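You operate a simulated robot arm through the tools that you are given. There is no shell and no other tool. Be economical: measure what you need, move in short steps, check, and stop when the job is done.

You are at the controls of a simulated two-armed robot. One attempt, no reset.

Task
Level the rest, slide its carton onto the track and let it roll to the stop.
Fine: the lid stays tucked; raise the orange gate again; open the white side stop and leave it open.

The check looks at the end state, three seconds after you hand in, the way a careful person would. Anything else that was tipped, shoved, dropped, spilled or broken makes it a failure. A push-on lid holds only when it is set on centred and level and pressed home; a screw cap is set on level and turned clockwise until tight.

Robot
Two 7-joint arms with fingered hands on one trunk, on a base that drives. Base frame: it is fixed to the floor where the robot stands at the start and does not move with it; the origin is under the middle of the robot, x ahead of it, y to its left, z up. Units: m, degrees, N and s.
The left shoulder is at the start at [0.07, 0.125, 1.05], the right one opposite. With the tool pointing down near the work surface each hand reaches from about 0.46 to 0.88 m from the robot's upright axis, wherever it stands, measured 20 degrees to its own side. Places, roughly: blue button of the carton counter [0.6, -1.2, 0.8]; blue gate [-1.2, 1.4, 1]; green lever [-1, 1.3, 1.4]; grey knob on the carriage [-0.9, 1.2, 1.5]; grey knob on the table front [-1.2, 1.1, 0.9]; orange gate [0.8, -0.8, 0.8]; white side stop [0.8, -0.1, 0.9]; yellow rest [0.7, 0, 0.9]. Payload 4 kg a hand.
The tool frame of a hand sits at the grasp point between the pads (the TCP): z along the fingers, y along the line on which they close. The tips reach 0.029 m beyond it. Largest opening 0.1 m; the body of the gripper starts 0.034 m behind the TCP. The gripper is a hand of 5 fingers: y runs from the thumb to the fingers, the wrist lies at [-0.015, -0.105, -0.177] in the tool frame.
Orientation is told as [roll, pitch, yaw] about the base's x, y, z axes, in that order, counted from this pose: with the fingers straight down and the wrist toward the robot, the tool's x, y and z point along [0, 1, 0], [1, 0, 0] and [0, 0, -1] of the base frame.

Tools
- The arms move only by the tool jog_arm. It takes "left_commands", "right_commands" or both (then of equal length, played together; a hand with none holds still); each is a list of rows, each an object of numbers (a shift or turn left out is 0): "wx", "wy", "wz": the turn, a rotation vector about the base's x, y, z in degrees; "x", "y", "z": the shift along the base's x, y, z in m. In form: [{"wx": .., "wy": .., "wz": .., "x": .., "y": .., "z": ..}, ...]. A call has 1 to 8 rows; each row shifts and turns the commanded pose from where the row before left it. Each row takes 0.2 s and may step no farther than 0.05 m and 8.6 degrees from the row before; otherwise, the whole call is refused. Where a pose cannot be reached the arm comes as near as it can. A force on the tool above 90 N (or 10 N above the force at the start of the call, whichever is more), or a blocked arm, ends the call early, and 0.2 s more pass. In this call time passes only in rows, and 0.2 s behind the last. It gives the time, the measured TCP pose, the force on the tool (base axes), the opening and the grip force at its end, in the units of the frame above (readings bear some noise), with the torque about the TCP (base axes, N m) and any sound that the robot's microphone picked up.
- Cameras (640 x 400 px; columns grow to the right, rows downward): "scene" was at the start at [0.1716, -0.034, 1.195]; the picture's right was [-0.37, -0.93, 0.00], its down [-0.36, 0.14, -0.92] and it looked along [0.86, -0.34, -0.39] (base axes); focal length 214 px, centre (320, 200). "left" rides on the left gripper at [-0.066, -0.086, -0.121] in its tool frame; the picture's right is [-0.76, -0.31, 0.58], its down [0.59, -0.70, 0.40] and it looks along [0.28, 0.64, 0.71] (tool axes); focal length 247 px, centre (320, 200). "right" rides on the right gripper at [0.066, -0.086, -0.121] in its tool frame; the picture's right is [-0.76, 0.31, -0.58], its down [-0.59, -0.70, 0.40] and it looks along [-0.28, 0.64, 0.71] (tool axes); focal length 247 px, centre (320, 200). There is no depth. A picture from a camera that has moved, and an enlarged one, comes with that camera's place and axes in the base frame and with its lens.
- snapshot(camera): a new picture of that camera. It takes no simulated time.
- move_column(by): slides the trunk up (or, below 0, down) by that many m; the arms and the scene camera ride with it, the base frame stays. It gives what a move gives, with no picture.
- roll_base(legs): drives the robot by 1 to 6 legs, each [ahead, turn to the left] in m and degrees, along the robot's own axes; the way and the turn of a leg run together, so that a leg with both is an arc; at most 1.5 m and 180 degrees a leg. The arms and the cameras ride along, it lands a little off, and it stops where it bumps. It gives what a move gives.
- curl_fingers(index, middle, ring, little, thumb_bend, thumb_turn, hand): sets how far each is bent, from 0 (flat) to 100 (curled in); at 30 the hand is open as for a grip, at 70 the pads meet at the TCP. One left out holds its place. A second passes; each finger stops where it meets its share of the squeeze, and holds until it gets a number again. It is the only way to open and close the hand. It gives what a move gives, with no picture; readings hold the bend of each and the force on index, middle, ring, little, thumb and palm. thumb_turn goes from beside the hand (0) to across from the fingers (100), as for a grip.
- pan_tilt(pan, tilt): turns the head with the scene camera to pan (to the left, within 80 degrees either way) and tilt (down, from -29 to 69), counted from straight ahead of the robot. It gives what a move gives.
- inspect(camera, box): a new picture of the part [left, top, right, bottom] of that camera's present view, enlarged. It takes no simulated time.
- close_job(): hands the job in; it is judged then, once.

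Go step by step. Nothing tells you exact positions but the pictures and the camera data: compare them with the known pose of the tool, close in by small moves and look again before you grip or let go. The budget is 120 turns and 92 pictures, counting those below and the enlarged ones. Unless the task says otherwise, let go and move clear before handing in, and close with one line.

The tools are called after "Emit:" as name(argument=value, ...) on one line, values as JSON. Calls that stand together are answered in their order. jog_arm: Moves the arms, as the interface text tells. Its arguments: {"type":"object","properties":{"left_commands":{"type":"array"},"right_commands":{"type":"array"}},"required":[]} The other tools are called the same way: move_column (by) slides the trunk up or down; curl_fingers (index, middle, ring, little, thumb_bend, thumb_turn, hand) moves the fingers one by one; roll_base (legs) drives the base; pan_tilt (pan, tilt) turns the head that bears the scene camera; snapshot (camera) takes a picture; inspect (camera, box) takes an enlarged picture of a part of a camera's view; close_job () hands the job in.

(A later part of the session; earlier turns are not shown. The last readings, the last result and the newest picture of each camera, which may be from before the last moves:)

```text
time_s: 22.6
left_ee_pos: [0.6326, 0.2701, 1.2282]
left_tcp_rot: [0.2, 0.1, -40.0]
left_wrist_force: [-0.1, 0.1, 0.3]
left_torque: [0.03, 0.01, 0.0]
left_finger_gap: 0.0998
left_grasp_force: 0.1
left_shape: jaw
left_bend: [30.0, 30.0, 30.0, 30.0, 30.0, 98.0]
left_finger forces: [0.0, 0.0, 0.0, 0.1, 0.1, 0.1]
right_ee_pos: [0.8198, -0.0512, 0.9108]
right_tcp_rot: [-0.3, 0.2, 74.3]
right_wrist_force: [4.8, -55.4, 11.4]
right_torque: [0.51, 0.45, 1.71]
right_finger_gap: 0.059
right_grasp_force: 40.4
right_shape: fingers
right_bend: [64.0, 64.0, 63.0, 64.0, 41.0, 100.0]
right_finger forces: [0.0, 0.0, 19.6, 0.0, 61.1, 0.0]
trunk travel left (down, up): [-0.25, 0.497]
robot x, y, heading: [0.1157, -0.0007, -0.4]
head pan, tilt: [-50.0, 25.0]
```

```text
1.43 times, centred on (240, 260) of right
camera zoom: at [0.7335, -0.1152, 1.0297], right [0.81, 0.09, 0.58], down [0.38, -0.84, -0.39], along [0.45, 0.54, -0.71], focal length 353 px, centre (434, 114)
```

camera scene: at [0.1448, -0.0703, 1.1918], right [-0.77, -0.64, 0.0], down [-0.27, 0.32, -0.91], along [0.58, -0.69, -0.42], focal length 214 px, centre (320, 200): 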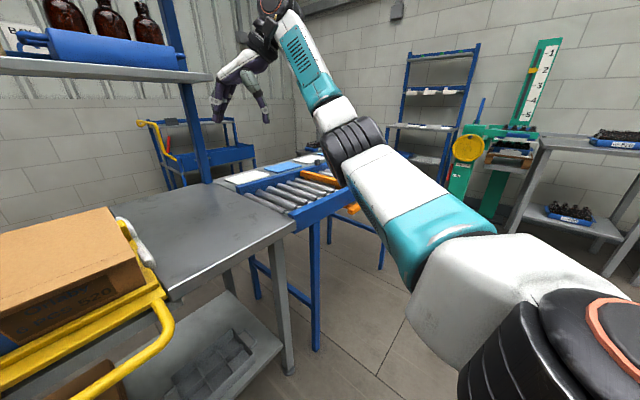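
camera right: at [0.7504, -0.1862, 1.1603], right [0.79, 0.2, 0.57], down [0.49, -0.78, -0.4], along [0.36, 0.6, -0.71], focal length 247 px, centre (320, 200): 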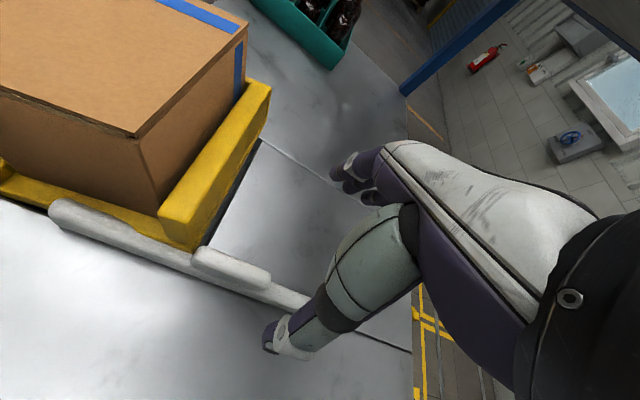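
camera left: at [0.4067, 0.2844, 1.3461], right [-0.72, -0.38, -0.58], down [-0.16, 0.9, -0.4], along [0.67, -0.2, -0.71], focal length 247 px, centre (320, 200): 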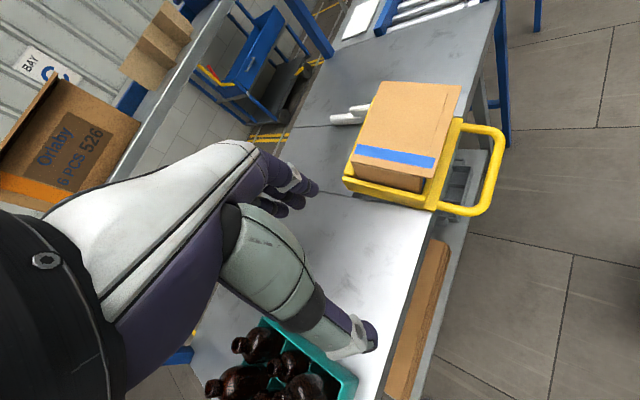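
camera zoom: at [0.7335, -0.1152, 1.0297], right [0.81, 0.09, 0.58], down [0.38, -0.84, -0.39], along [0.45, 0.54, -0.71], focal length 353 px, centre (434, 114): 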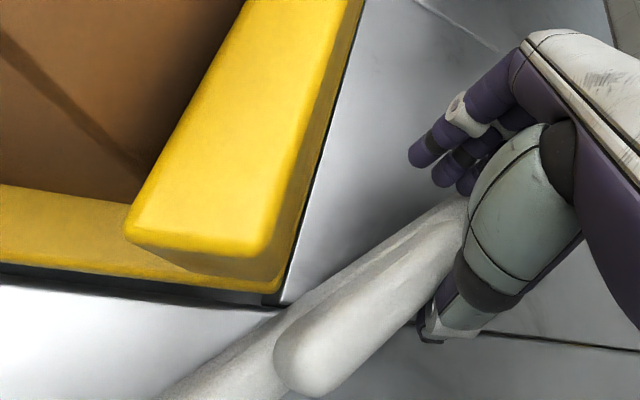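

The bar is now turned about 45°. I'll let go, lift, and push the long near part further open from the front with the finger backs.

Emit:
jog_arm(right_commands=[{"y": -0.02}])

Emit:
curl_fingers(hand="right", index=30, middle=30, ring=30, little=30, thumb_bend=30)

Emit:
jog_arm(right_commands=[{"z": 0.04}, {"z": 0.04}, {"x": -0.03, "y": -0.03, "wz": -8}, {"x": -0.03, "y": -0.03, "wz": -8}, {"x": -0.035, "y": -0.03, "wz": -8}, {"x": -0.035, "y": -0.03, "wz": -8}, {"x": -0.04, "y": -0.02, "wz": -8}, {"x": -0.035, "wz": -8}])

Emit:
snapshot(camera="right")

```text
time_s: 23.0
left_ee_pos: [0.6332, 0.2757, 1.2274]
left_tcp_rot: [0.0, 0.1, -39.9]
left_wrist_force: [-0.2, -0.3, 0.2]
left_torque: [-0.02, 0.04, 0.02]
left_finger_gap: 0.0998
left_grasp_force: 0.0
left_shape: jaw
left_bend: [30.0, 30.0, 30.0, 30.0, 30.0, 98.0]
left_finger forces: [0.1, 0.0, 0.0, 0.0, 0.0, 0.0]
right_ee_pos: [0.818, -0.0595, 0.9102]
right_tcp_rot: [-0.3, -0.2, 75.0]
right_wrist_force: [21.0, -18.7, 11.9]
right_torque: [0.07, 0.25, 1.59]
right_finger_gap: 0.0497
right_grasp_force: 25.1
right_shape: fingers
right_bend: [64.0, 64.0, 58.0, 64.0, 51.0, 100.0]
right_finger forces: [0.1, 0.0, 11.4, 0.1, 39.3, 0.0]
trunk travel left (down, up): [-0.25, 0.497]
robot x, y, heading: [0.1177, -0.0003, -0.2]
head pan, tilt: [-50.0, 25.0]
```

```text
time_s: 24.0
left_ee_pos: [0.6348, 0.2775, 1.2249]
left_tcp_rot: [-0.1, 0.1, -40.0]
left_wrist_force: [-0.5, -0.1, -1.0]
left_torque: [0.0, 0.0, 0.0]
left_finger_gap: 0.0998
left_grasp_force: 0.1
left_shape: jaw
left_bend: [30.0, 30.0, 30.0, 30.0, 30.0, 98.0]
left_finger forces: [0.0, 0.0, 0.0, 0.1, 0.0, 0.0]
right_ee_pos: [0.8171, -0.0589, 0.909]
right_tcp_rot: [0.1, 0.0, 75.1]
right_wrist_force: [15.6, 1.2, 4.8]
right_torque: [-0.26, 0.19, 0.8]
right_finger_gap: 0.0977
right_grasp_force: 6.5
right_shape: fingers
right_bend: [30.0, 30.0, 30.0, 30.0, 30.0, 100.0]
right_finger forces: [0.0, 0.0, 0.8, 0.0, 12.1, 0.0]
trunk travel left (down, up): [-0.25, 0.497]
robot x, y, heading: [0.1206, 0.0004, -0.0]
head pan, tilt: [-50.0, 25.0]
```

```text
time_s: 25.8
left_ee_pos: [0.6312, 0.277, 1.2259]
left_tcp_rot: [0.0, 0.0, -40.0]
left_wrist_force: [0.2, -0.8, 0.0]
left_torque: [-0.01, -0.03, -0.05]
left_finger_gap: 0.0998
left_grasp_force: 0.0
left_shape: jaw
left_bend: [30.0, 30.0, 30.0, 30.0, 30.0, 98.0]
left_finger forces: [0.0, 0.1, 0.1, 0.0, 0.0, 0.1]
right_ee_pos: [0.6115, -0.1967, 0.995]
right_tcp_rot: [0.0, -0.1, 26.9]
right_wrist_force: [0.1, 0.0, 0.1]
right_torque: [0.01, -0.01, 0.02]
right_finger_gap: 0.0991
right_grasp_force: 0.1
right_shape: fingers
right_bend: [30.0, 30.0, 30.0, 30.0, 30.0, 98.0]
right_finger forces: [0.0, 0.0, 0.0, 0.0, 0.0, 0.1]
trunk travel left (down, up): [-0.25, 0.497]
robot x, y, heading: [0.1199, -0.0025, 0.2]
head pan, tilt: [-50.0, 25.0]
```

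```text
64 pictures are left
camera right: at [0.5062, -0.1771, 1.1146], right [0.62, -0.53, 0.58], down [-0.36, -0.84, -0.4], along [0.7, 0.04, -0.71], focal length 247 px, centre (320, 200)
```

right: 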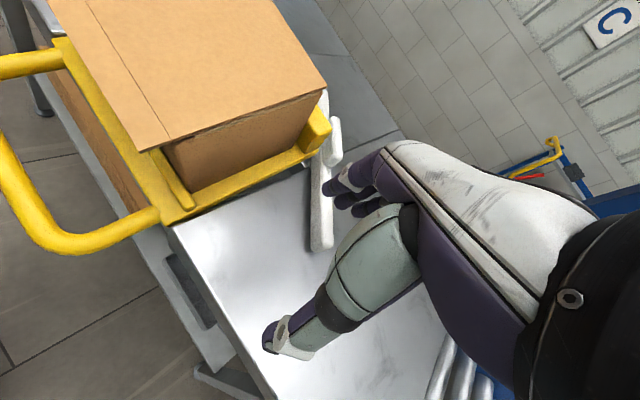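

The bar is at about 48°. I'll close the hand, go low in front of the bar's near end and push it in +x.

Emit:
curl_fingers(hand="right", index=68, middle=68, ring=68, little=68, thumb_bend=68)

Emit:
jog_arm(right_commands=[{"x": 0.015, "y": -0.01, "z": -0.03, "wz": -8}, {"y": -0.01, "z": -0.03, "wz": -8}, {"z": -0.03, "wz": -5}, {"z": -0.006}])

Emit:
inspect(camera="right", box=[100, 80, 420, 360])

```text
time_s: 26.8
left_ee_pos: [0.6316, 0.2762, 1.2251]
left_tcp_rot: [0.0, 0.0, -40.0]
left_wrist_force: [0.0, -0.1, 0.1]
left_torque: [-0.04, -0.03, 0.0]
left_finger_gap: 0.0997
left_grasp_force: 0.0
left_shape: jaw
left_bend: [30.0, 30.0, 30.0, 30.0, 30.0, 98.0]
left_finger forces: [0.1, 0.1, 0.0, 0.1, 0.0, 0.0]
right_ee_pos: [0.6137, -0.1956, 0.9945]
right_tcp_rot: [0.0, 0.0, 27.0]
right_wrist_force: [-0.1, -0.2, 0.0]
right_torque: [-0.01, -0.01, 0.03]
right_finger_gap: 0.0065
right_grasp_force: 0.0
right_shape: fingers
right_bend: [68.0, 68.0, 68.0, 68.0, 68.0, 98.0]
right_finger forces: [0.1, 0.1, 0.0, 0.0, 0.0, 0.0]
trunk travel left (down, up): [-0.25, 0.497]
robot x, y, heading: [0.1176, -0.0004, 0.2]
head pan, tilt: [-50.0, 25.0]
```

```text
time_s: 27.8
left_ee_pos: [0.6322, 0.2772, 1.2258]
left_tcp_rot: [0.0, 0.0, -40.0]
left_wrist_force: [-0.7, -0.7, 0.9]
left_torque: [-0.01, -0.04, -0.04]
left_finger_gap: 0.0996
left_grasp_force: 0.1
left_shape: jaw
left_bend: [30.0, 30.0, 30.0, 30.0, 30.0, 98.0]
left_finger forces: [0.0, 0.0, 0.1, 0.0, 0.1, 0.0]
right_ee_pos: [0.6275, -0.2179, 0.8944]
right_tcp_rot: [0.0, 0.0, 5.9]
right_wrist_force: [0.1, 0.6, -0.8]
right_torque: [-0.01, -0.01, 0.0]
right_finger_gap: 0.0064
right_grasp_force: 0.0
right_shape: fingers
right_bend: [68.0, 68.0, 68.0, 68.0, 68.0, 98.0]
right_finger forces: [0.0, 0.1, 0.0, 0.0, 0.0, 0.1]
trunk travel left (down, up): [-0.25, 0.497]
robot x, y, heading: [0.1186, -0.0005, -0.2]
head pan, tilt: [-50.0, 25.0]
```

```text
1.43 times, centred on (260, 220) of right
camera zoom: at [0.5353, -0.1616, 1.0138], right [0.38, -0.72, 0.58], down [-0.64, -0.66, -0.4], along [0.67, -0.21, -0.71], focal length 353 px, centre (406, 171)
```

zoom: 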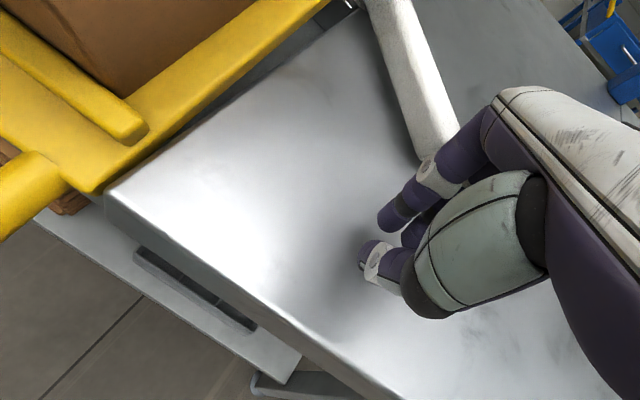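

Emit:
jog_arm(right_commands=[{"x": 0.02, "z": 0.003}, {"x": 0.02}, {"x": 0.02}, {"x": 0.02, "y": -0.003}, {"x": 0.02, "y": -0.003}])

Emit:
snapshot(camera="right")

```text
time_s: 29.0
left_ee_pos: [0.6316, 0.2751, 1.2276]
left_tcp_rot: [0.1, -0.1, -40.0]
left_wrist_force: [-0.2, -0.6, 0.0]
left_torque: [0.05, -0.03, 0.01]
left_finger_gap: 0.0999
left_grasp_force: 0.0
left_shape: jaw
left_bend: [30.0, 30.0, 30.0, 30.0, 30.0, 98.0]
left_finger forces: [0.0, 0.1, 0.1, 0.0, 0.0, 0.1]
right_ee_pos: [0.7274, -0.225, 0.9007]
right_tcp_rot: [0.1, -0.4, 6.1]
right_wrist_force: [-2.6, -8.6, 13.4]
right_torque: [-0.34, -0.28, -0.18]
right_finger_gap: 0.0063
right_grasp_force: 8.9
right_shape: fingers
right_bend: [68.0, 72.0, 69.0, 68.0, 68.0, 98.0]
right_finger forces: [0.0, 6.6, 11.2, 0.1, 0.0, 0.0]
trunk travel left (down, up): [-0.25, 0.497]
robot x, y, heading: [0.1204, 0.0009, -0.0]
head pan, tilt: [-50.0, 25.0]
```

```text
62 pictures are left
camera right: at [0.6347, -0.1689, 1.0199], right [0.38, -0.72, 0.58], down [-0.63, -0.66, -0.41], along [0.67, -0.21, -0.71], focal length 247 px, centre (320, 200)
```

right: 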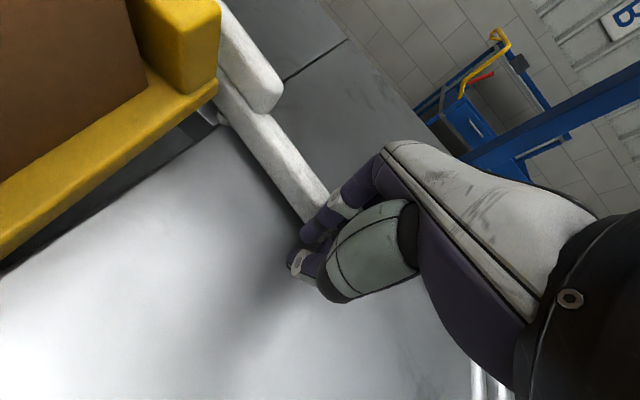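

The bar has turned to about 70°. I'll push on a bit more.

Emit:
jog_arm(right_commands=[{"x": 0.015, "z": -0.003, "y": 0.004}, {"x": 0.015, "y": 0.004}, {"x": 0.012}])

Emit:
snapshot(camera="right")

```text
time_s: 29.8
left_ee_pos: [0.6281, 0.2765, 1.2275]
left_tcp_rot: [0.1, -0.1, -39.9]
left_wrist_force: [0.2, -0.7, -1.0]
left_torque: [0.06, 0.01, -0.01]
left_finger_gap: 0.0997
left_grasp_force: 0.1
left_shape: jaw
left_bend: [30.0, 30.0, 30.0, 30.0, 30.0, 98.0]
left_finger forces: [0.0, 0.0, 0.0, 0.0, 0.0, 0.0]
right_ee_pos: [0.7662, -0.2113, 0.8935]
right_tcp_rot: [0.3, 0.3, 6.6]
right_wrist_force: [-25.7, 5.1, 7.2]
right_torque: [-0.07, -0.01, -0.38]
right_finger_gap: 0.004
right_grasp_force: 12.9
right_shape: fingers
right_bend: [70.0, 72.0, 71.0, 71.0, 68.0, 98.0]
right_finger forces: [2.4, 9.3, 9.9, 4.7, 0.0, 0.0]
trunk travel left (down, up): [-0.25, 0.497]
robot x, y, heading: [0.1173, -0.0027, -0.1]
head pan, tilt: [-50.0, 25.0]
```

```text
61 pictures are left
camera right: at [0.6737, -0.1566, 1.0146], right [0.39, -0.72, 0.57], down [-0.63, -0.66, -0.4], along [0.67, -0.2, -0.72], focal length 247 px, centre (320, 200)
```

right: 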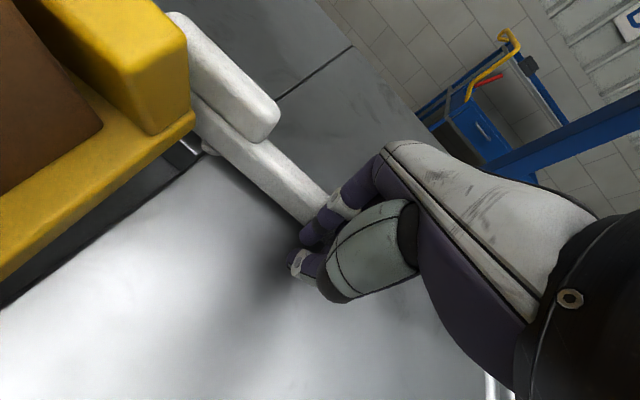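

The bar is now about square to the rest (≈88°) and the force has climbed, so it seems at its end. One small firm push to confirm, then back off and look.

Emit:
jog_arm(right_commands=[{"x": 0.01}])

Emit:
jog_arm(right_commands=[{"x": -0.04}, {"x": -0.04}, {"z": 0.04, "x": -0.02}, {"z": 0.04}, {"z": 0.04, "y": -0.02}])

Emit:
snapshot(camera="right")

```text
time_s: 30.2
left_ee_pos: [0.6259, 0.2773, 1.2276]
left_tcp_rot: [0.2, -0.3, -40.0]
left_wrist_force: [1.0, -0.2, 0.0]
left_torque: [-0.02, 0.01, 0.03]
left_finger_gap: 0.0997
left_grasp_force: 0.1
left_shape: jaw
left_bend: [30.0, 30.0, 30.0, 30.0, 30.0, 98.0]
left_finger forces: [0.0, 0.1, 0.0, 0.1, 0.1, 0.1]
right_ee_pos: [0.7759, -0.2152, 0.9002]
right_tcp_rot: [0.1, -0.3, 6.2]
right_wrist_force: [-36.1, 3.5, 16.4]
right_torque: [-0.16, 0.16, -0.53]
right_finger_gap: 0.0001
right_grasp_force: 19.1
right_shape: fingers
right_bend: [71.0, 72.0, 72.0, 72.0, 68.0, 98.0]
right_finger forces: [10.7, 9.3, 9.0, 9.3, 0.0, 0.0]
trunk travel left (down, up): [-0.25, 0.497]
robot x, y, heading: [0.1208, 0.0002, -0.1]
head pan, tilt: [-50.0, 25.0]
```

```text
time_s: 31.4
left_ee_pos: [0.6315, 0.2771, 1.2268]
left_tcp_rot: [0.0, 0.0, -40.0]
left_wrist_force: [0.5, 0.6, 0.3]
left_torque: [0.02, -0.01, -0.01]
left_finger_gap: 0.1
left_grasp_force: 0.1
left_shape: jaw
left_bend: [30.0, 30.0, 30.0, 30.0, 30.0, 98.0]
left_finger forces: [0.0, 0.0, 0.0, 0.0, 0.1, 0.0]
right_ee_pos: [0.6812, -0.239, 1.015]
right_tcp_rot: [0.0, -0.1, 6.0]
right_wrist_force: [-0.3, 0.4, 0.1]
right_torque: [0.01, -0.01, 0.0]
right_finger_gap: 0.0062
right_grasp_force: 0.1
right_shape: fingers
right_bend: [68.0, 68.0, 68.0, 68.0, 68.0, 98.0]
right_finger forces: [0.1, 0.0, 0.0, 0.0, 0.0, 0.0]
trunk travel left (down, up): [-0.25, 0.497]
robot x, y, heading: [0.123, -0.0009, 0.1]
head pan, tilt: [-50.0, 25.0]
```

```text
60 pictures are left
camera right: at [0.5901, -0.1825, 1.1361], right [0.39, -0.72, 0.58], down [-0.64, -0.66, -0.4], along [0.67, -0.21, -0.71], focal length 247 px, centre (320, 200)
```

right: 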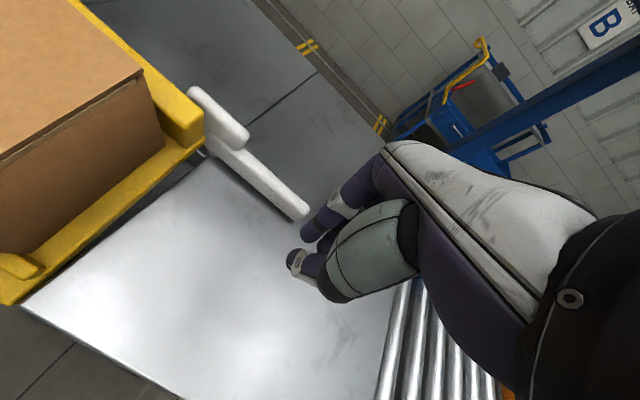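

The side stop is open. One robot stand near y = -0.3 should let the left hand serve the rest and the right hand the gate, so I'll raise the right hand and drive there.

Emit:
jog_arm(right_commands=[{"x": -0.03, "z": 0.04}, {"x": -0.03, "z": 0.04}, {"x": -0.03, "z": 0.04}, {"x": -0.03, "z": 0.03}])

Emit:
roll_base(legs=[[-0.15, 0], [0, 45], [-0.42, 0], [0, -45], [0.32, 0]])

Emit:
pan_tilt(pan=-35, tilt=32)

Emit:
snapshot(camera="scene")

```text
time_s: 32.4
left_ee_pos: [0.6312, 0.2771, 1.2259]
left_tcp_rot: [0.0, 0.0, -39.9]
left_wrist_force: [-0.6, 0.6, 0.5]
left_torque: [-0.01, 0.01, 0.02]
left_finger_gap: 0.0998
left_grasp_force: 0.1
left_shape: jaw
left_bend: [30.0, 30.0, 30.0, 30.0, 30.0, 98.0]
left_finger forces: [0.1, 0.0, 0.1, 0.0, 0.0, 0.0]
right_ee_pos: [0.5616, -0.2402, 1.1644]
right_tcp_rot: [0.0, 0.0, 6.1]
right_wrist_force: [1.3, 0.5, -0.9]
right_torque: [-0.02, -0.02, -0.02]
right_finger_gap: 0.0062
right_grasp_force: 0.0
right_shape: fingers
right_bend: [68.0, 68.0, 68.0, 68.0, 68.0, 98.0]
right_finger forces: [0.0, 0.1, 0.1, 0.0, 0.1, 0.1]
trunk travel left (down, up): [-0.25, 0.497]
robot x, y, heading: [0.1186, -0.0016, -0.4]
head pan, tilt: [-50.0, 25.0]
```

```text
time_s: 41.8
left_ee_pos: [0.5171, -0.0118, 1.2266]
left_tcp_rot: [0.0, 0.0, -39.4]
left_wrist_force: [0.2, -0.1, 0.3]
left_torque: [0.0, 0.04, -0.03]
left_finger_gap: 0.0999
left_grasp_force: 0.1
left_shape: jaw
left_bend: [30.0, 30.0, 30.0, 30.0, 30.0, 98.0]
left_finger forces: [0.1, 0.0, 0.0, 0.1, 0.0, 0.0]
right_ee_pos: [0.4543, -0.5299, 1.1637]
right_tcp_rot: [0.0, 0.0, 6.7]
right_wrist_force: [0.1, 0.3, 0.1]
right_torque: [-0.01, 0.01, 0.0]
right_finger_gap: 0.0061
right_grasp_force: 0.1
right_shape: fingers
right_bend: [68.0, 68.0, 68.0, 68.0, 68.0, 98.0]
right_finger forces: [0.0, 0.0, 0.0, 0.0, 0.0, 0.0]
trunk travel left (down, up): [-0.25, 0.497]
robot x, y, heading: [0.005, -0.2971, 0.7]
head pan, tilt: [-50.0, 25.0]
```

```text
time_s: 42.5
left_ee_pos: [0.5167, -0.0118, 1.227]
left_tcp_rot: [-0.1, 0.1, -39.4]
left_wrist_force: [0.2, 0.5, -1.1]
left_torque: [0.02, 0.0, -0.05]
left_finger_gap: 0.0996
left_grasp_force: 0.0
left_shape: jaw
left_bend: [30.0, 30.0, 30.0, 30.0, 30.0, 98.0]
left_finger forces: [0.0, 0.0, 0.0, 0.1, 0.0, 0.0]
right_ee_pos: [0.4529, -0.5296, 1.165]
right_tcp_rot: [0.0, 0.0, 6.8]
right_wrist_force: [-0.3, 0.1, 0.1]
right_torque: [-0.01, 0.01, -0.01]
right_finger_gap: 0.0065
right_grasp_force: 0.1
right_shape: fingers
right_bend: [68.0, 68.0, 68.0, 68.0, 68.0, 98.0]
right_finger forces: [0.1, 0.0, 0.0, 0.1, 0.0, 0.0]
trunk travel left (down, up): [-0.25, 0.497]
robot x, y, heading: [0.0026, -0.2947, 0.4]
head pan, tilt: [-35.0, 32.0]
```

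```text
59 pictures are left
camera scene: at [0.1651, -0.3445, 1.1807], right [-0.57, -0.82, 0.0], down [-0.44, 0.3, -0.85], along [0.7, -0.48, -0.53], focal length 214 px, centre (320, 200)
```

scene: 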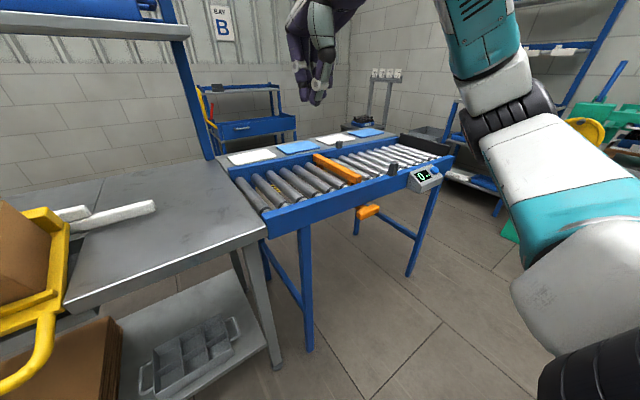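

Emit:
inspect(camera="scene", box=[220, 120, 460, 270])

Emit:
inspect(camera="right", box=[0, 0, 640, 400])

```text
2.67 times, centred on (340, 195) of scene
camera zoom: at [0.1651, -0.3445, 1.1807], right [-0.57, -0.82, 0.0], down [-0.44, 0.3, -0.85], along [0.7, -0.48, -0.53], focal length 572 px, centre (267, 213)
```

zoom: 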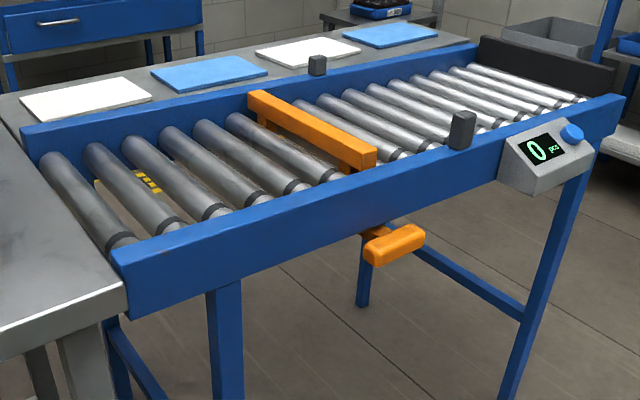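

```text
1.00 times, centred on (320, 200) of right
camera zoom: at [0.3607, -0.4739, 1.2846], right [0.39, -0.72, 0.58], down [-0.63, -0.67, -0.4], along [0.67, -0.21, -0.71], focal length 247 px, centre (320, 200)
```

zoom: 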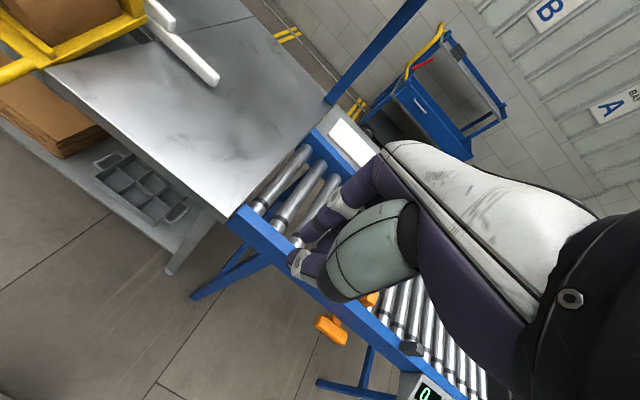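

The gate's handle is a block near [0.57, -0.82, 0.753], just below the front rail, long along y. I'll open the right hand and bring it in front of the handle, pitched 45° so fingers go over it and thumb under.

Emit:
curl_fingers(hand="right", index=30, middle=30, ring=30, little=30, thumb_bend=30)

Emit:
jog_arm(right_commands=[{"x": -0.005, "y": -0.037, "z": -0.03, "wy": -6, "wz": -1}, {"x": -0.005, "y": -0.037, "z": -0.03, "wy": -6, "wz": -1}, {"x": -0.005, "y": -0.037, "z": -0.03, "wy": -6, "wz": -1}, {"x": -0.005, "y": -0.037, "z": -0.03, "wy": -6, "wz": -1}, {"x": -0.005, "y": -0.037, "z": -0.03, "wy": -6, "wz": -1}, {"x": -0.005, "y": -0.037, "z": -0.03, "wy": -6, "wz": -1}, {"x": -0.005, "y": -0.037, "z": -0.03, "wy": -6}, {"y": -0.037, "z": -0.03, "wy": -6}])

Emit:
snapshot(camera="right")

```text
time_s: 43.5
left_ee_pos: [0.5169, -0.0124, 1.2266]
left_tcp_rot: [0.0, 0.0, -39.4]
left_wrist_force: [-0.3, 0.3, -0.2]
left_torque: [0.0, 0.02, -0.01]
left_finger_gap: 0.1
left_grasp_force: 0.2
left_shape: jaw
left_bend: [30.0, 30.0, 30.0, 30.0, 30.0, 98.0]
left_finger forces: [0.0, 0.0, 0.1, 0.0, 0.0, 0.0]
right_ee_pos: [0.4534, -0.5295, 1.1651]
right_tcp_rot: [-0.1, 0.0, 6.8]
right_wrist_force: [1.1, -0.5, 0.1]
right_torque: [0.0, 0.0, 0.0]
right_finger_gap: 0.0982
right_grasp_force: 0.0
right_shape: fingers
right_bend: [30.0, 30.0, 30.0, 30.0, 30.0, 98.0]
right_finger forces: [0.0, 0.0, 0.0, 0.0, 0.0, 0.1]
trunk travel left (down, up): [-0.25, 0.497]
robot x, y, heading: [0.0041, -0.2938, 0.8]
head pan, tilt: [-35.0, 32.0]
```

```text
time_s: 45.3
left_ee_pos: [0.5167, -0.0137, 1.2266]
left_tcp_rot: [0.0, 0.0, -39.4]
left_wrist_force: [0.6, -0.2, 0.8]
left_torque: [0.05, -0.03, 0.01]
left_finger_gap: 0.0996
left_grasp_force: 0.0
left_shape: jaw
left_bend: [30.0, 30.0, 30.0, 30.0, 30.0, 98.0]
left_finger forces: [0.1, 0.1, 0.0, 0.0, 0.0, 0.2]
right_ee_pos: [0.4142, -0.825, 0.924]
right_tcp_rot: [-3.1, -48.0, 1.7]
right_wrist_force: [0.1, 0.4, -1.2]
right_torque: [0.02, 0.01, 0.0]
right_finger_gap: 0.0986
right_grasp_force: 0.1
right_shape: fingers
right_bend: [30.0, 30.0, 30.0, 30.0, 30.0, 98.0]
right_finger forces: [0.0, 0.1, 0.0, 0.0, 0.0, 0.0]
trunk travel left (down, up): [-0.25, 0.497]
robot x, y, heading: [0.008, -0.2942, 0.7]
head pan, tilt: [-35.0, 32.0]
```

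```text
56 pictures are left
camera right: at [0.2674, -0.757, 0.9376], right [-0.23, -0.73, 0.64], down [-0.18, -0.62, -0.77], along [0.96, -0.29, 0.01], focal length 247 px, centre (320, 200)
```

right: 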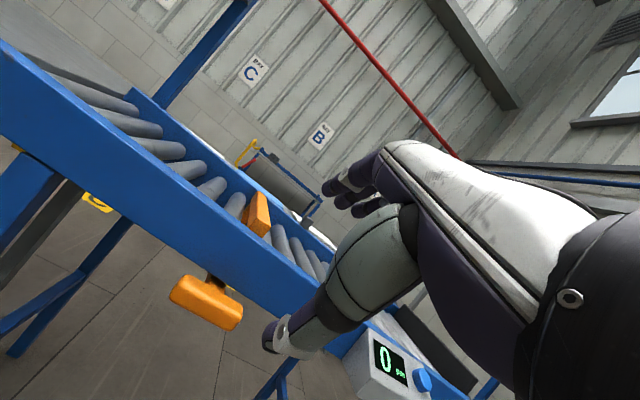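

Emit:
inspect(camera="right", box=[130, 170, 330, 340])

```text
2.35 times, centred on (230, 255) of right
camera zoom: at [0.2674, -0.757, 0.9376], right [-0.23, -0.73, 0.64], down [-0.18, -0.62, -0.77], along [0.96, -0.29, 0.01], focal length 581 px, centre (532, 71)
```

zoom: 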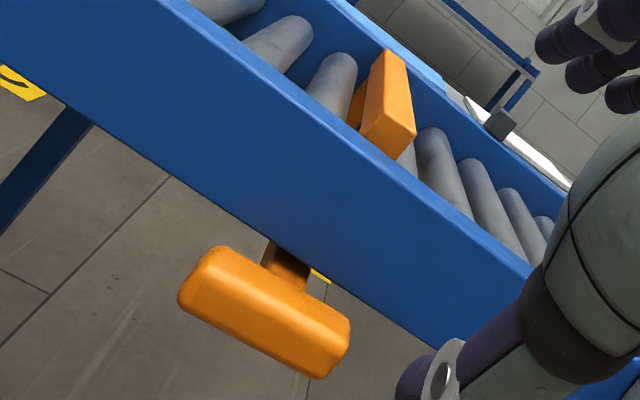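

The handle is a T-bar on a stem going back under the rail. I'll close the hand to a fist and bring the fingertips just above the handle, then test pressing it down.

Emit:
curl_fingers(hand="right", index=68, middle=68, ring=68, little=68, thumb_bend=68)

Emit:
jog_arm(right_commands=[{"x": 0.032, "z": -0.03}, {"x": 0.032, "z": -0.03}, {"x": 0.032, "z": -0.03}, {"x": 0.025, "z": -0.02}])

Emit:
snapshot(camera="right")

```text
time_s: 46.3
left_ee_pos: [0.5161, -0.0116, 1.2262]
left_tcp_rot: [-0.1, 0.0, -39.4]
left_wrist_force: [-0.4, 0.1, 0.3]
left_torque: [0.01, 0.01, 0.04]
left_finger_gap: 0.1
left_grasp_force: 0.0
left_shape: jaw
left_bend: [30.0, 30.0, 30.0, 30.0, 30.0, 98.0]
left_finger forces: [0.0, 0.0, 0.1, 0.0, 0.0, 0.1]
right_ee_pos: [0.4141, -0.8248, 0.9232]
right_tcp_rot: [-2.9, -47.9, 1.6]
right_wrist_force: [0.1, 0.6, -0.4]
right_torque: [0.02, 0.0, -0.04]
right_finger_gap: 0.0062
right_grasp_force: 0.1
right_shape: fingers
right_bend: [68.0, 68.0, 68.0, 68.0, 68.0, 98.0]
right_finger forces: [0.0, 0.0, 0.0, 0.1, 0.1, 0.1]
trunk travel left (down, up): [-0.25, 0.497]
robot x, y, heading: [0.0025, -0.2985, 0.6]
head pan, tilt: [-35.0, 32.0]
```

```text
time_s: 47.3
left_ee_pos: [0.5173, -0.0129, 1.226]
left_tcp_rot: [0.1, 0.1, -39.4]
left_wrist_force: [-0.4, -0.6, 0.6]
left_torque: [-0.01, 0.02, 0.02]
left_finger_gap: 0.0999
left_grasp_force: 0.0
left_shape: jaw
left_bend: [30.0, 30.0, 30.0, 30.0, 30.0, 98.0]
left_finger forces: [0.0, 0.0, 0.0, 0.1, 0.0, 0.0]
right_ee_pos: [0.5249, -0.8153, 0.827]
right_tcp_rot: [-2.2, -48.4, 5.0]
right_wrist_force: [0.9, -1.3, -0.5]
right_torque: [0.03, 0.0, 0.03]
right_finger_gap: 0.0063
right_grasp_force: 0.1
right_shape: fingers
right_bend: [68.0, 68.0, 68.0, 68.0, 68.0, 98.0]
right_finger forces: [0.1, 0.0, 0.1, 0.1, 0.1, 0.0]
right hand out of reach, approached as far as the arm can: row 4
trunk travel left (down, up): [-0.25, 0.497]
robot x, y, heading: [0.0077, -0.2911, 0.4]
head pan, tilt: [-35.0, 32.0]
```

```text
54 pictures are left
camera right: at [0.374, -0.7574, 0.8406], right [-0.18, -0.75, 0.63], down [-0.13, -0.62, -0.78], along [0.97, -0.23, 0.01], focal length 247 px, centre (320, 200)
```

right: 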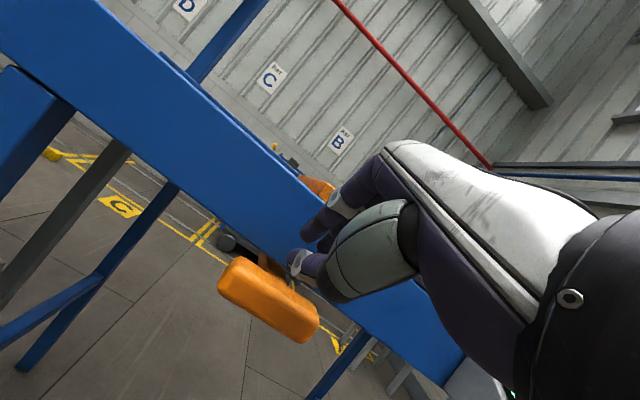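

The arm is at its reach limit here. I'll back off and lower the trunk to gain reach.

Emit:
jog_arm(right_commands=[{"x": -0.035, "z": 0.035}, {"x": -0.035, "z": 0.035}, {"z": 0.03, "y": -0.007}])

Emit:
move_column(by=-0.12)

Emit:
jog_arm(right_commands=[{"x": 0.04, "z": -0.002, "wz": -4}, {"x": 0.04, "z": -0.002}, {"x": 0.025, "z": -0.002}])

Emit:
snapshot(camera="right")

```text
time_s: 48.1
left_ee_pos: [0.5173, -0.0122, 1.2258]
left_tcp_rot: [0.0, -0.1, -39.4]
left_wrist_force: [-0.7, -0.1, -0.3]
left_torque: [-0.01, 0.02, -0.01]
left_finger_gap: 0.0997
left_grasp_force: 0.0
left_shape: jaw
left_bend: [30.0, 30.0, 30.0, 30.0, 30.0, 98.0]
left_finger forces: [0.0, 0.0, 0.0, 0.1, 0.0, 0.0]
right_ee_pos: [0.4665, -0.8314, 0.9154]
right_tcp_rot: [-3.0, -47.9, 1.5]
right_wrist_force: [-0.3, 0.0, 0.8]
right_torque: [0.03, 0.03, 0.03]
right_finger_gap: 0.006
right_grasp_force: 0.1
right_shape: fingers
right_bend: [68.0, 68.0, 68.0, 68.0, 68.0, 98.0]
right_finger forces: [0.0, 0.0, 0.0, 0.0, 0.1, 0.0]
trunk travel left (down, up): [-0.25, 0.497]
robot x, y, heading: [0.0073, -0.2958, 0.7]
head pan, tilt: [-35.0, 32.0]
```

```text
time_s: 49.6
left_ee_pos: [0.5159, -0.0129, 1.1064]
left_tcp_rot: [0.0, 0.0, -39.4]
left_wrist_force: [0.0, -0.1, 0.2]
left_torque: [-0.01, 0.01, 0.02]
left_finger_gap: 0.0998
left_grasp_force: 0.0
left_shape: jaw
left_bend: [30.0, 30.0, 30.0, 30.0, 30.0, 98.0]
left_finger forces: [0.0, 0.1, 0.0, 0.0, 0.0, 0.0]
right_ee_pos: [0.4686, -0.8323, 0.7956]
right_tcp_rot: [-3.0, -48.2, 1.5]
right_wrist_force: [-0.6, -0.5, 0.0]
right_torque: [0.01, -0.01, -0.03]
right_finger_gap: 0.0063
right_grasp_force: 0.0
right_shape: fingers
right_bend: [68.0, 68.0, 68.0, 68.0, 68.0, 98.0]
right_finger forces: [0.1, 0.1, 0.1, 0.0, 0.1, 0.1]
trunk travel left (down, up): [-0.13, 0.617]
robot x, y, heading: [0.0045, -0.2974, 0.7]
head pan, tilt: [-35.0, 32.0]
```

```text
time_s: 50.4
left_ee_pos: [0.5136, -0.012, 1.1074]
left_tcp_rot: [0.1, -0.2, -39.4]
left_wrist_force: [-0.1, 0.4, -0.7]
left_torque: [0.02, 0.0, 0.0]
left_finger_gap: 0.0997
left_grasp_force: 0.0
left_shape: jaw
left_bend: [30.0, 30.0, 30.0, 30.0, 30.0, 98.0]
left_finger forces: [0.1, 0.0, 0.0, 0.0, 0.1, 0.0]
right_ee_pos: [0.5714, -0.8334, 0.7867]
right_tcp_rot: [-3.0, -47.5, -2.4]
right_wrist_force: [-33.2, 3.7, -4.0]
right_torque: [0.1, 1.28, 0.04]
right_finger_gap: 0.0367
right_grasp_force: 17.6
right_shape: fingers
right_bend: [71.0, 72.0, 70.0, 68.0, 51.0, 96.0]
right_finger forces: [5.1, 4.8, 2.0, 0.0, 22.0, 0.1]
trunk travel left (down, up): [-0.13, 0.617]
robot x, y, heading: [0.005, -0.2923, 0.6]
head pan, tilt: [-35.0, 32.0]
```

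```text
53 pictures are left
camera right: at [0.4302, -0.7557, 0.8023], right [-0.28, -0.72, 0.64], down [-0.23, -0.6, -0.77], along [0.93, -0.36, 0.0], focal length 247 px, centre (320, 200)
```

right: 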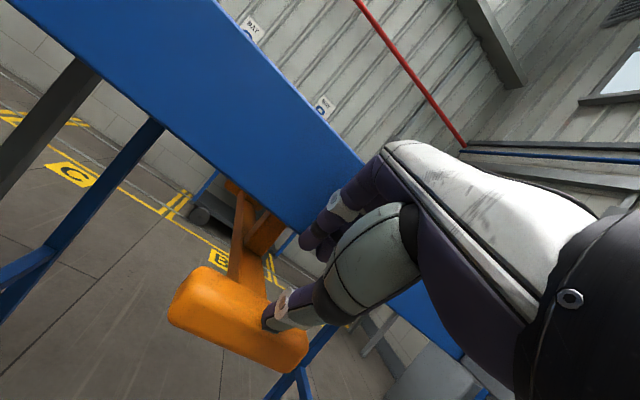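

The fingertips lean on the rail while the thumb has met the handle, which looks lower than before. I'll ease back and check the gate with the scene camera.

Emit:
jog_arm(right_commands=[{"x": -0.02}])

Emit:
snapshot(camera="scene")

Emit:
snapshot(camera="right")

```text
time_s: 50.8
left_ee_pos: [0.5164, -0.0119, 1.1074]
left_tcp_rot: [0.0, 0.0, -39.4]
left_wrist_force: [-0.3, -0.5, 0.5]
left_torque: [-0.01, -0.01, -0.04]
left_finger_gap: 0.1
left_grasp_force: 0.1
left_shape: jaw
left_bend: [30.0, 30.0, 30.0, 30.0, 30.0, 98.0]
left_finger forces: [0.0, 0.0, 0.0, 0.0, 0.0, 0.1]
right_ee_pos: [0.5544, -0.8327, 0.7912]
right_tcp_rot: [-3.0, -48.2, -2.3]
right_wrist_force: [0.0, 0.7, 0.0]
right_torque: [0.03, 0.02, 0.03]
right_finger_gap: 0.0062
right_grasp_force: 0.0
right_shape: fingers
right_bend: [68.0, 68.0, 68.0, 68.0, 68.0, 98.0]
right_finger forces: [0.1, 0.1, 0.0, 0.1, 0.1, 0.1]
trunk travel left (down, up): [-0.13, 0.617]
robot x, y, heading: [0.0077, -0.2964, 0.5]
head pan, tilt: [-35.0, 32.0]
```

```text
52 pictures are left
camera scene: at [0.2111, -0.3441, 1.0555], right [-0.57, -0.82, 0.0], down [-0.44, 0.3, -0.85], along [0.7, -0.48, -0.53], focal length 214 px, centre (320, 200)
```

scene: 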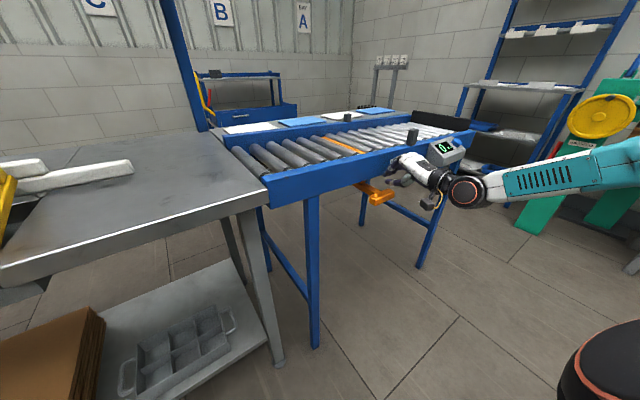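

```text
51 pictures are left
camera right: at [0.4133, -0.7549, 0.8047], right [-0.28, -0.71, 0.64], down [-0.22, -0.6, -0.77], along [0.93, -0.36, 0.01], focal length 247 px, centre (320, 200)
```

right: 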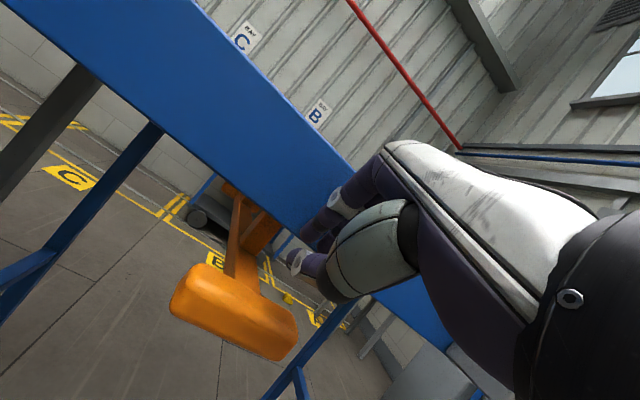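

Emit:
inspect(camera="scene", box=[220, 90, 480, 240])

```text
2.46 times, centred on (350, 165) of scene
camera zoom: at [0.2111, -0.3441, 1.0555], right [-0.57, -0.82, 0.0], down [-0.44, 0.3, -0.85], along [0.7, -0.48, -0.53], focal length 528 px, centre (246, 286)
```

zoom: 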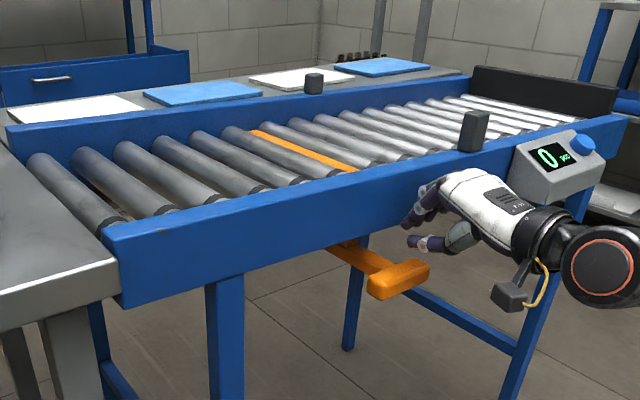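

The gate has dropped between the rollers and stays down. I'll press the handle a little more to be sure it is at its end.

Emit:
jog_arm(right_commands=[{"x": -0.012, "z": -0.02, "y": 0.01}, {"z": -0.015}, {"z": -0.01}, {"z": -0.01}])

Emit:
inspect(camera="scene", box=[220, 90, 480, 240])

```text
time_s: 51.8
left_ee_pos: [0.5161, -0.012, 1.1067]
left_tcp_rot: [-0.1, -0.1, -39.4]
left_wrist_force: [0.0, -0.6, -0.2]
left_torque: [0.0, 0.0, -0.02]
left_finger_gap: 0.0996
left_grasp_force: 0.1
left_shape: jaw
left_bend: [30.0, 30.0, 30.0, 30.0, 30.0, 98.0]
left_finger forces: [0.0, 0.0, 0.0, 0.0, 0.0, 0.0]
right_ee_pos: [0.5398, -0.8231, 0.7363]
right_tcp_rot: [-3.2, -48.1, -2.3]
right_wrist_force: [-7.0, 1.1, 11.1]
right_torque: [-0.05, -0.09, 0.03]
right_finger_gap: 0.0044
right_grasp_force: 6.6
right_shape: fingers
right_bend: [67.0, 67.0, 68.0, 68.0, 69.0, 98.0]
right_finger forces: [2.6, 5.2, 0.0, 0.0, 6.0, 0.1]
trunk travel left (down, up): [-0.13, 0.617]
robot x, y, heading: [0.0041, -0.2942, 0.6]
head pan, tilt: [-35.0, 32.0]
```

```text
2.46 times, centred on (350, 165) of scene
camera zoom: at [0.2102, -0.3434, 1.0559], right [-0.57, -0.82, 0.0], down [-0.44, 0.3, -0.85], along [0.7, -0.48, -0.53], focal length 528 px, centre (246, 286)
```

zoom: 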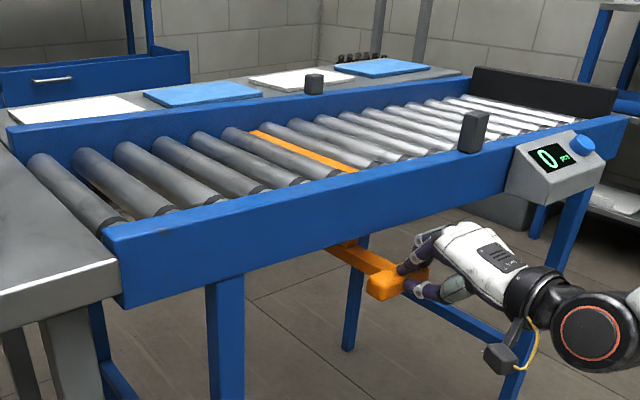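

The gate is down and settled. I'll retract the right hand and bring the left hand back and square it, ready for the rest's handle.

Emit:
jog_arm(right_commands=[{"z": 0.02, "x": -0.01}, {"x": -0.03, "z": 0.03}, {"x": -0.03, "z": 0.03}, {"x": -0.03, "z": 0.03}, {"z": 0.03}], left_commands=[{"wz": 7.9, "x": -0.025}, {"wz": 7.9, "x": -0.025}, {"wz": 7.9, "x": -0.025}, {"wz": 7.9, "x": -0.025}, {"wz": 7.8, "y": 0.01}])

Emit:
jog_arm(left_commands=[{"wy": -8, "z": -0.03}, {"wy": -8, "z": -0.03}, {"wy": -8, "z": -0.03}, {"wy": -8, "z": -0.03}, {"wy": -8, "z": -0.03}, {"wy": -5, "z": -0.03}])

Emit:
snapshot(camera="left")

```text
time_s: 53.0
left_ee_pos: [0.4148, -0.003, 1.1064]
left_tcp_rot: [0.0, -0.2, 0.0]
left_wrist_force: [-0.3, 0.0, -1.7]
left_torque: [0.01, -0.05, 0.0]
left_finger_gap: 0.0997
left_grasp_force: 0.1
left_shape: jaw
left_bend: [30.0, 30.0, 30.0, 30.0, 30.0, 98.0]
left_finger forces: [0.0, 0.0, 0.0, 0.0, 0.1, 0.0]
right_ee_pos: [0.4405, -0.822, 0.8732]
right_tcp_rot: [-2.9, -47.9, -2.5]
right_wrist_force: [-0.2, 0.8, -0.6]
right_torque: [0.01, 0.02, -0.02]
right_finger_gap: 0.006
right_grasp_force: 0.0
right_shape: fingers
right_bend: [68.0, 68.0, 68.0, 68.0, 68.0, 98.0]
right_finger forces: [0.0, 0.0, 0.1, 0.1, 0.0, 0.0]
trunk travel left (down, up): [-0.13, 0.617]
robot x, y, heading: [0.0028, -0.2973, 0.8]
head pan, tilt: [-35.0, 32.0]
```

```text
time_s: 54.4
left_ee_pos: [0.4772, 0.0578, 0.9879]
left_tcp_rot: [0.0, -45.0, -0.1]
left_wrist_force: [0.3, -0.4, -0.3]
left_torque: [0.02, 0.01, 0.02]
left_finger_gap: 0.0997
left_grasp_force: 0.0
left_shape: jaw
left_bend: [30.0, 30.0, 30.0, 30.0, 30.0, 98.0]
left_finger forces: [0.0, 0.0, 0.0, 0.0, 0.1, 0.1]
left hand out of reach, approached as far as the arm can: row 4, 5, 6
right_ee_pos: [0.4421, -0.8237, 0.8728]
right_tcp_rot: [-3.1, -47.9, -2.3]
right_wrist_force: [0.6, -0.7, -0.1]
right_torque: [-0.03, 0.03, 0.01]
right_finger_gap: 0.0062
right_grasp_force: 0.1
right_shape: fingers
right_bend: [68.0, 68.0, 68.0, 68.0, 68.0, 98.0]
right_finger forces: [0.0, 0.0, 0.0, 0.0, 0.1, 0.0]
trunk travel left (down, up): [-0.13, 0.617]
robot x, y, heading: [0.0033, -0.2975, 0.6]
head pan, tilt: [-35.0, 32.0]
```

```text
48 pictures are left
camera left: at [0.3324, -0.0072, 1.013], right [0.19, -0.76, -0.62], down [-0.22, 0.59, -0.78], along [0.96, 0.28, -0.05], focal length 247 px, centre (320, 200)
```

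left: 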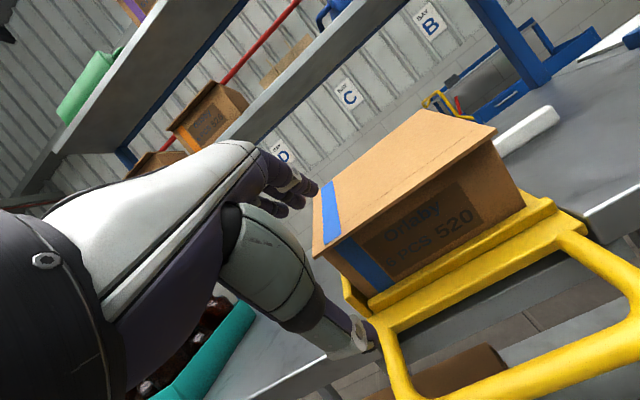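

The handle is too near the body for this pose. I'll back the base by 0.13 m and approach again.

Emit:
roll_base(legs=[[-0.13, 0]])

Emit:
jog_arm(left_commands=[{"y": -0.03, "z": -0.03}, {"y": -0.03, "z": -0.035}, {"z": -0.045}, {"x": 0.02, "z": -0.04}])

Emit:
snapshot(camera="left")

```text
time_s: 55.7
left_ee_pos: [0.3457, 0.0552, 0.9893]
left_tcp_rot: [0.0, -44.9, -0.2]
left_wrist_force: [0.0, 0.4, 0.3]
left_torque: [-0.02, 0.0, 0.0]
left_finger_gap: 0.0999
left_grasp_force: 0.0
left_shape: jaw
left_bend: [30.0, 30.0, 30.0, 30.0, 30.0, 98.0]
left_finger forces: [0.1, 0.1, 0.1, 0.0, 0.0, 0.0]
right_ee_pos: [0.3069, -0.8247, 0.8735]
right_tcp_rot: [-3.0, -47.9, -2.5]
right_wrist_force: [0.4, -0.2, -0.3]
right_torque: [-0.02, 0.01, 0.0]
right_finger_gap: 0.0058
right_grasp_force: 0.1
right_shape: fingers
right_bend: [68.0, 68.0, 68.0, 68.0, 68.0, 98.0]
right_finger forces: [0.0, 0.0, 0.0, 0.0, 0.0, 0.1]
trunk travel left (down, up): [-0.13, 0.617]
robot x, y, heading: [-0.1262, -0.2974, 0.4]
head pan, tilt: [-35.0, 32.0]
```

```text
time_s: 56.7
left_ee_pos: [0.4149, 0.0325, 0.8546]
left_tcp_rot: [-0.2, -44.9, -0.1]
left_wrist_force: [0.4, 0.4, -0.4]
left_torque: [0.01, 0.02, 0.01]
left_finger_gap: 0.0999
left_grasp_force: 0.1
left_shape: jaw
left_bend: [30.0, 30.0, 30.0, 30.0, 30.0, 98.0]
left_finger forces: [0.0, 0.0, 0.0, 0.1, 0.0, 0.0]
left hand out of reach, approached as far as the arm can: row 1, 2, 3
right_ee_pos: [0.3076, -0.825, 0.8729]
right_tcp_rot: [-3.1, -47.9, -2.5]
right_wrist_force: [-0.2, 0.3, 0.4]
right_torque: [0.0, 0.01, -0.02]
right_finger_gap: 0.0061
right_grasp_force: 0.1
right_shape: fingers
right_bend: [68.0, 68.0, 68.0, 68.0, 68.0, 98.0]
right_finger forces: [0.0, 0.0, 0.1, 0.1, 0.0, 0.1]
trunk travel left (down, up): [-0.13, 0.617]
robot x, y, heading: [-0.1286, -0.303, 0.5]
head pan, tilt: [-35.0, 32.0]
```

```text
47 pictures are left
camera left: at [0.2696, -0.0308, 0.8801], right [0.19, -0.76, -0.62], down [-0.21, 0.59, -0.78], along [0.96, 0.28, -0.05], focal length 247 px, centre (320, 200)
```

left: 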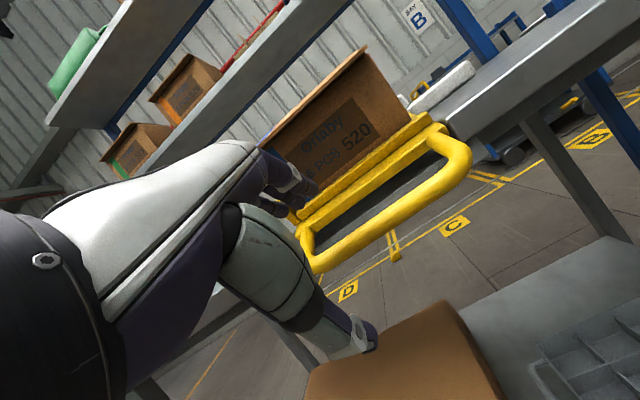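

The handle bar is at about x 0.49, z 0.817. I'll half-close the left fingers and approach along the finger direction to straddle the bar.

Emit:
curl_fingers(hand="left", index=48, middle=48, ring=48, little=48, thumb_bend=48)

Emit:
jog_arm(left_commands=[{"x": 0.033, "y": -0.03, "z": 0.004}, {"x": 0.015, "z": -0.015}])

Emit:
snapshot(camera="left")

```text
time_s: 57.7
left_ee_pos: [0.4162, 0.0333, 0.8538]
left_tcp_rot: [0.1, -44.9, -0.1]
left_wrist_force: [-0.5, 0.2, -0.6]
left_torque: [0.01, 0.0, 0.01]
left_finger_gap: 0.0555
left_grasp_force: 0.1
left_shape: fingers
left_bend: [48.0, 48.0, 48.0, 48.0, 48.0, 98.0]
left_finger forces: [0.0, 0.0, 0.1, 0.1, 0.1, 0.1]
right_ee_pos: [0.3077, -0.8254, 0.874]
right_tcp_rot: [-3.0, -47.9, -2.5]
right_wrist_force: [-0.3, -0.2, -1.5]
right_torque: [0.0, -0.01, 0.0]
right_finger_gap: 0.0058
right_grasp_force: 0.0
right_shape: fingers
right_bend: [68.0, 68.0, 68.0, 68.0, 68.0, 98.0]
right_finger forces: [0.0, 0.0, 0.0, 0.0, 0.1, 0.0]
trunk travel left (down, up): [-0.13, 0.617]
robot x, y, heading: [-0.1267, -0.298, 0.5]
head pan, tilt: [-35.0, 32.0]
```

```text
time_s: 58.3
left_ee_pos: [0.4638, 0.0013, 0.8463]
left_tcp_rot: [0.1, -44.8, -0.2]
left_wrist_force: [0.2, 0.1, 0.4]
left_torque: [0.01, 0.0, -0.03]
left_finger_gap: 0.0552
left_grasp_force: 0.0
left_shape: fingers
left_bend: [48.0, 48.0, 48.0, 48.0, 48.0, 98.0]
left_finger forces: [0.1, 0.0, 0.0, 0.0, 0.0, 0.0]
right_ee_pos: [0.3088, -0.8246, 0.8724]
right_tcp_rot: [-3.0, -47.9, -2.5]
right_wrist_force: [0.0, 0.4, -0.3]
right_torque: [0.0, 0.03, -0.01]
right_finger_gap: 0.0057
right_grasp_force: 0.0
right_shape: fingers
right_bend: [68.0, 68.0, 68.0, 68.0, 68.0, 98.0]
right_finger forces: [0.1, 0.1, 0.0, 0.0, 0.0, 0.0]
trunk travel left (down, up): [-0.13, 0.617]
robot x, y, heading: [-0.1272, -0.2973, 0.7]
head pan, tilt: [-35.0, 32.0]
```

```text
46 pictures are left
camera left: at [0.318, -0.0625, 0.8707], right [0.19, -0.76, -0.63], down [-0.21, 0.59, -0.78], along [0.96, 0.28, -0.05], focal length 247 px, centre (320, 200)
```

left: 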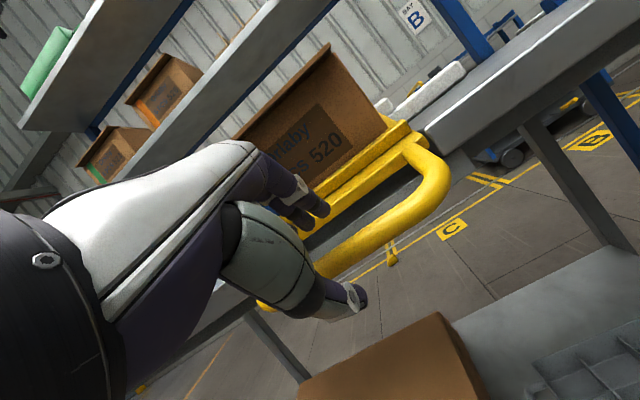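

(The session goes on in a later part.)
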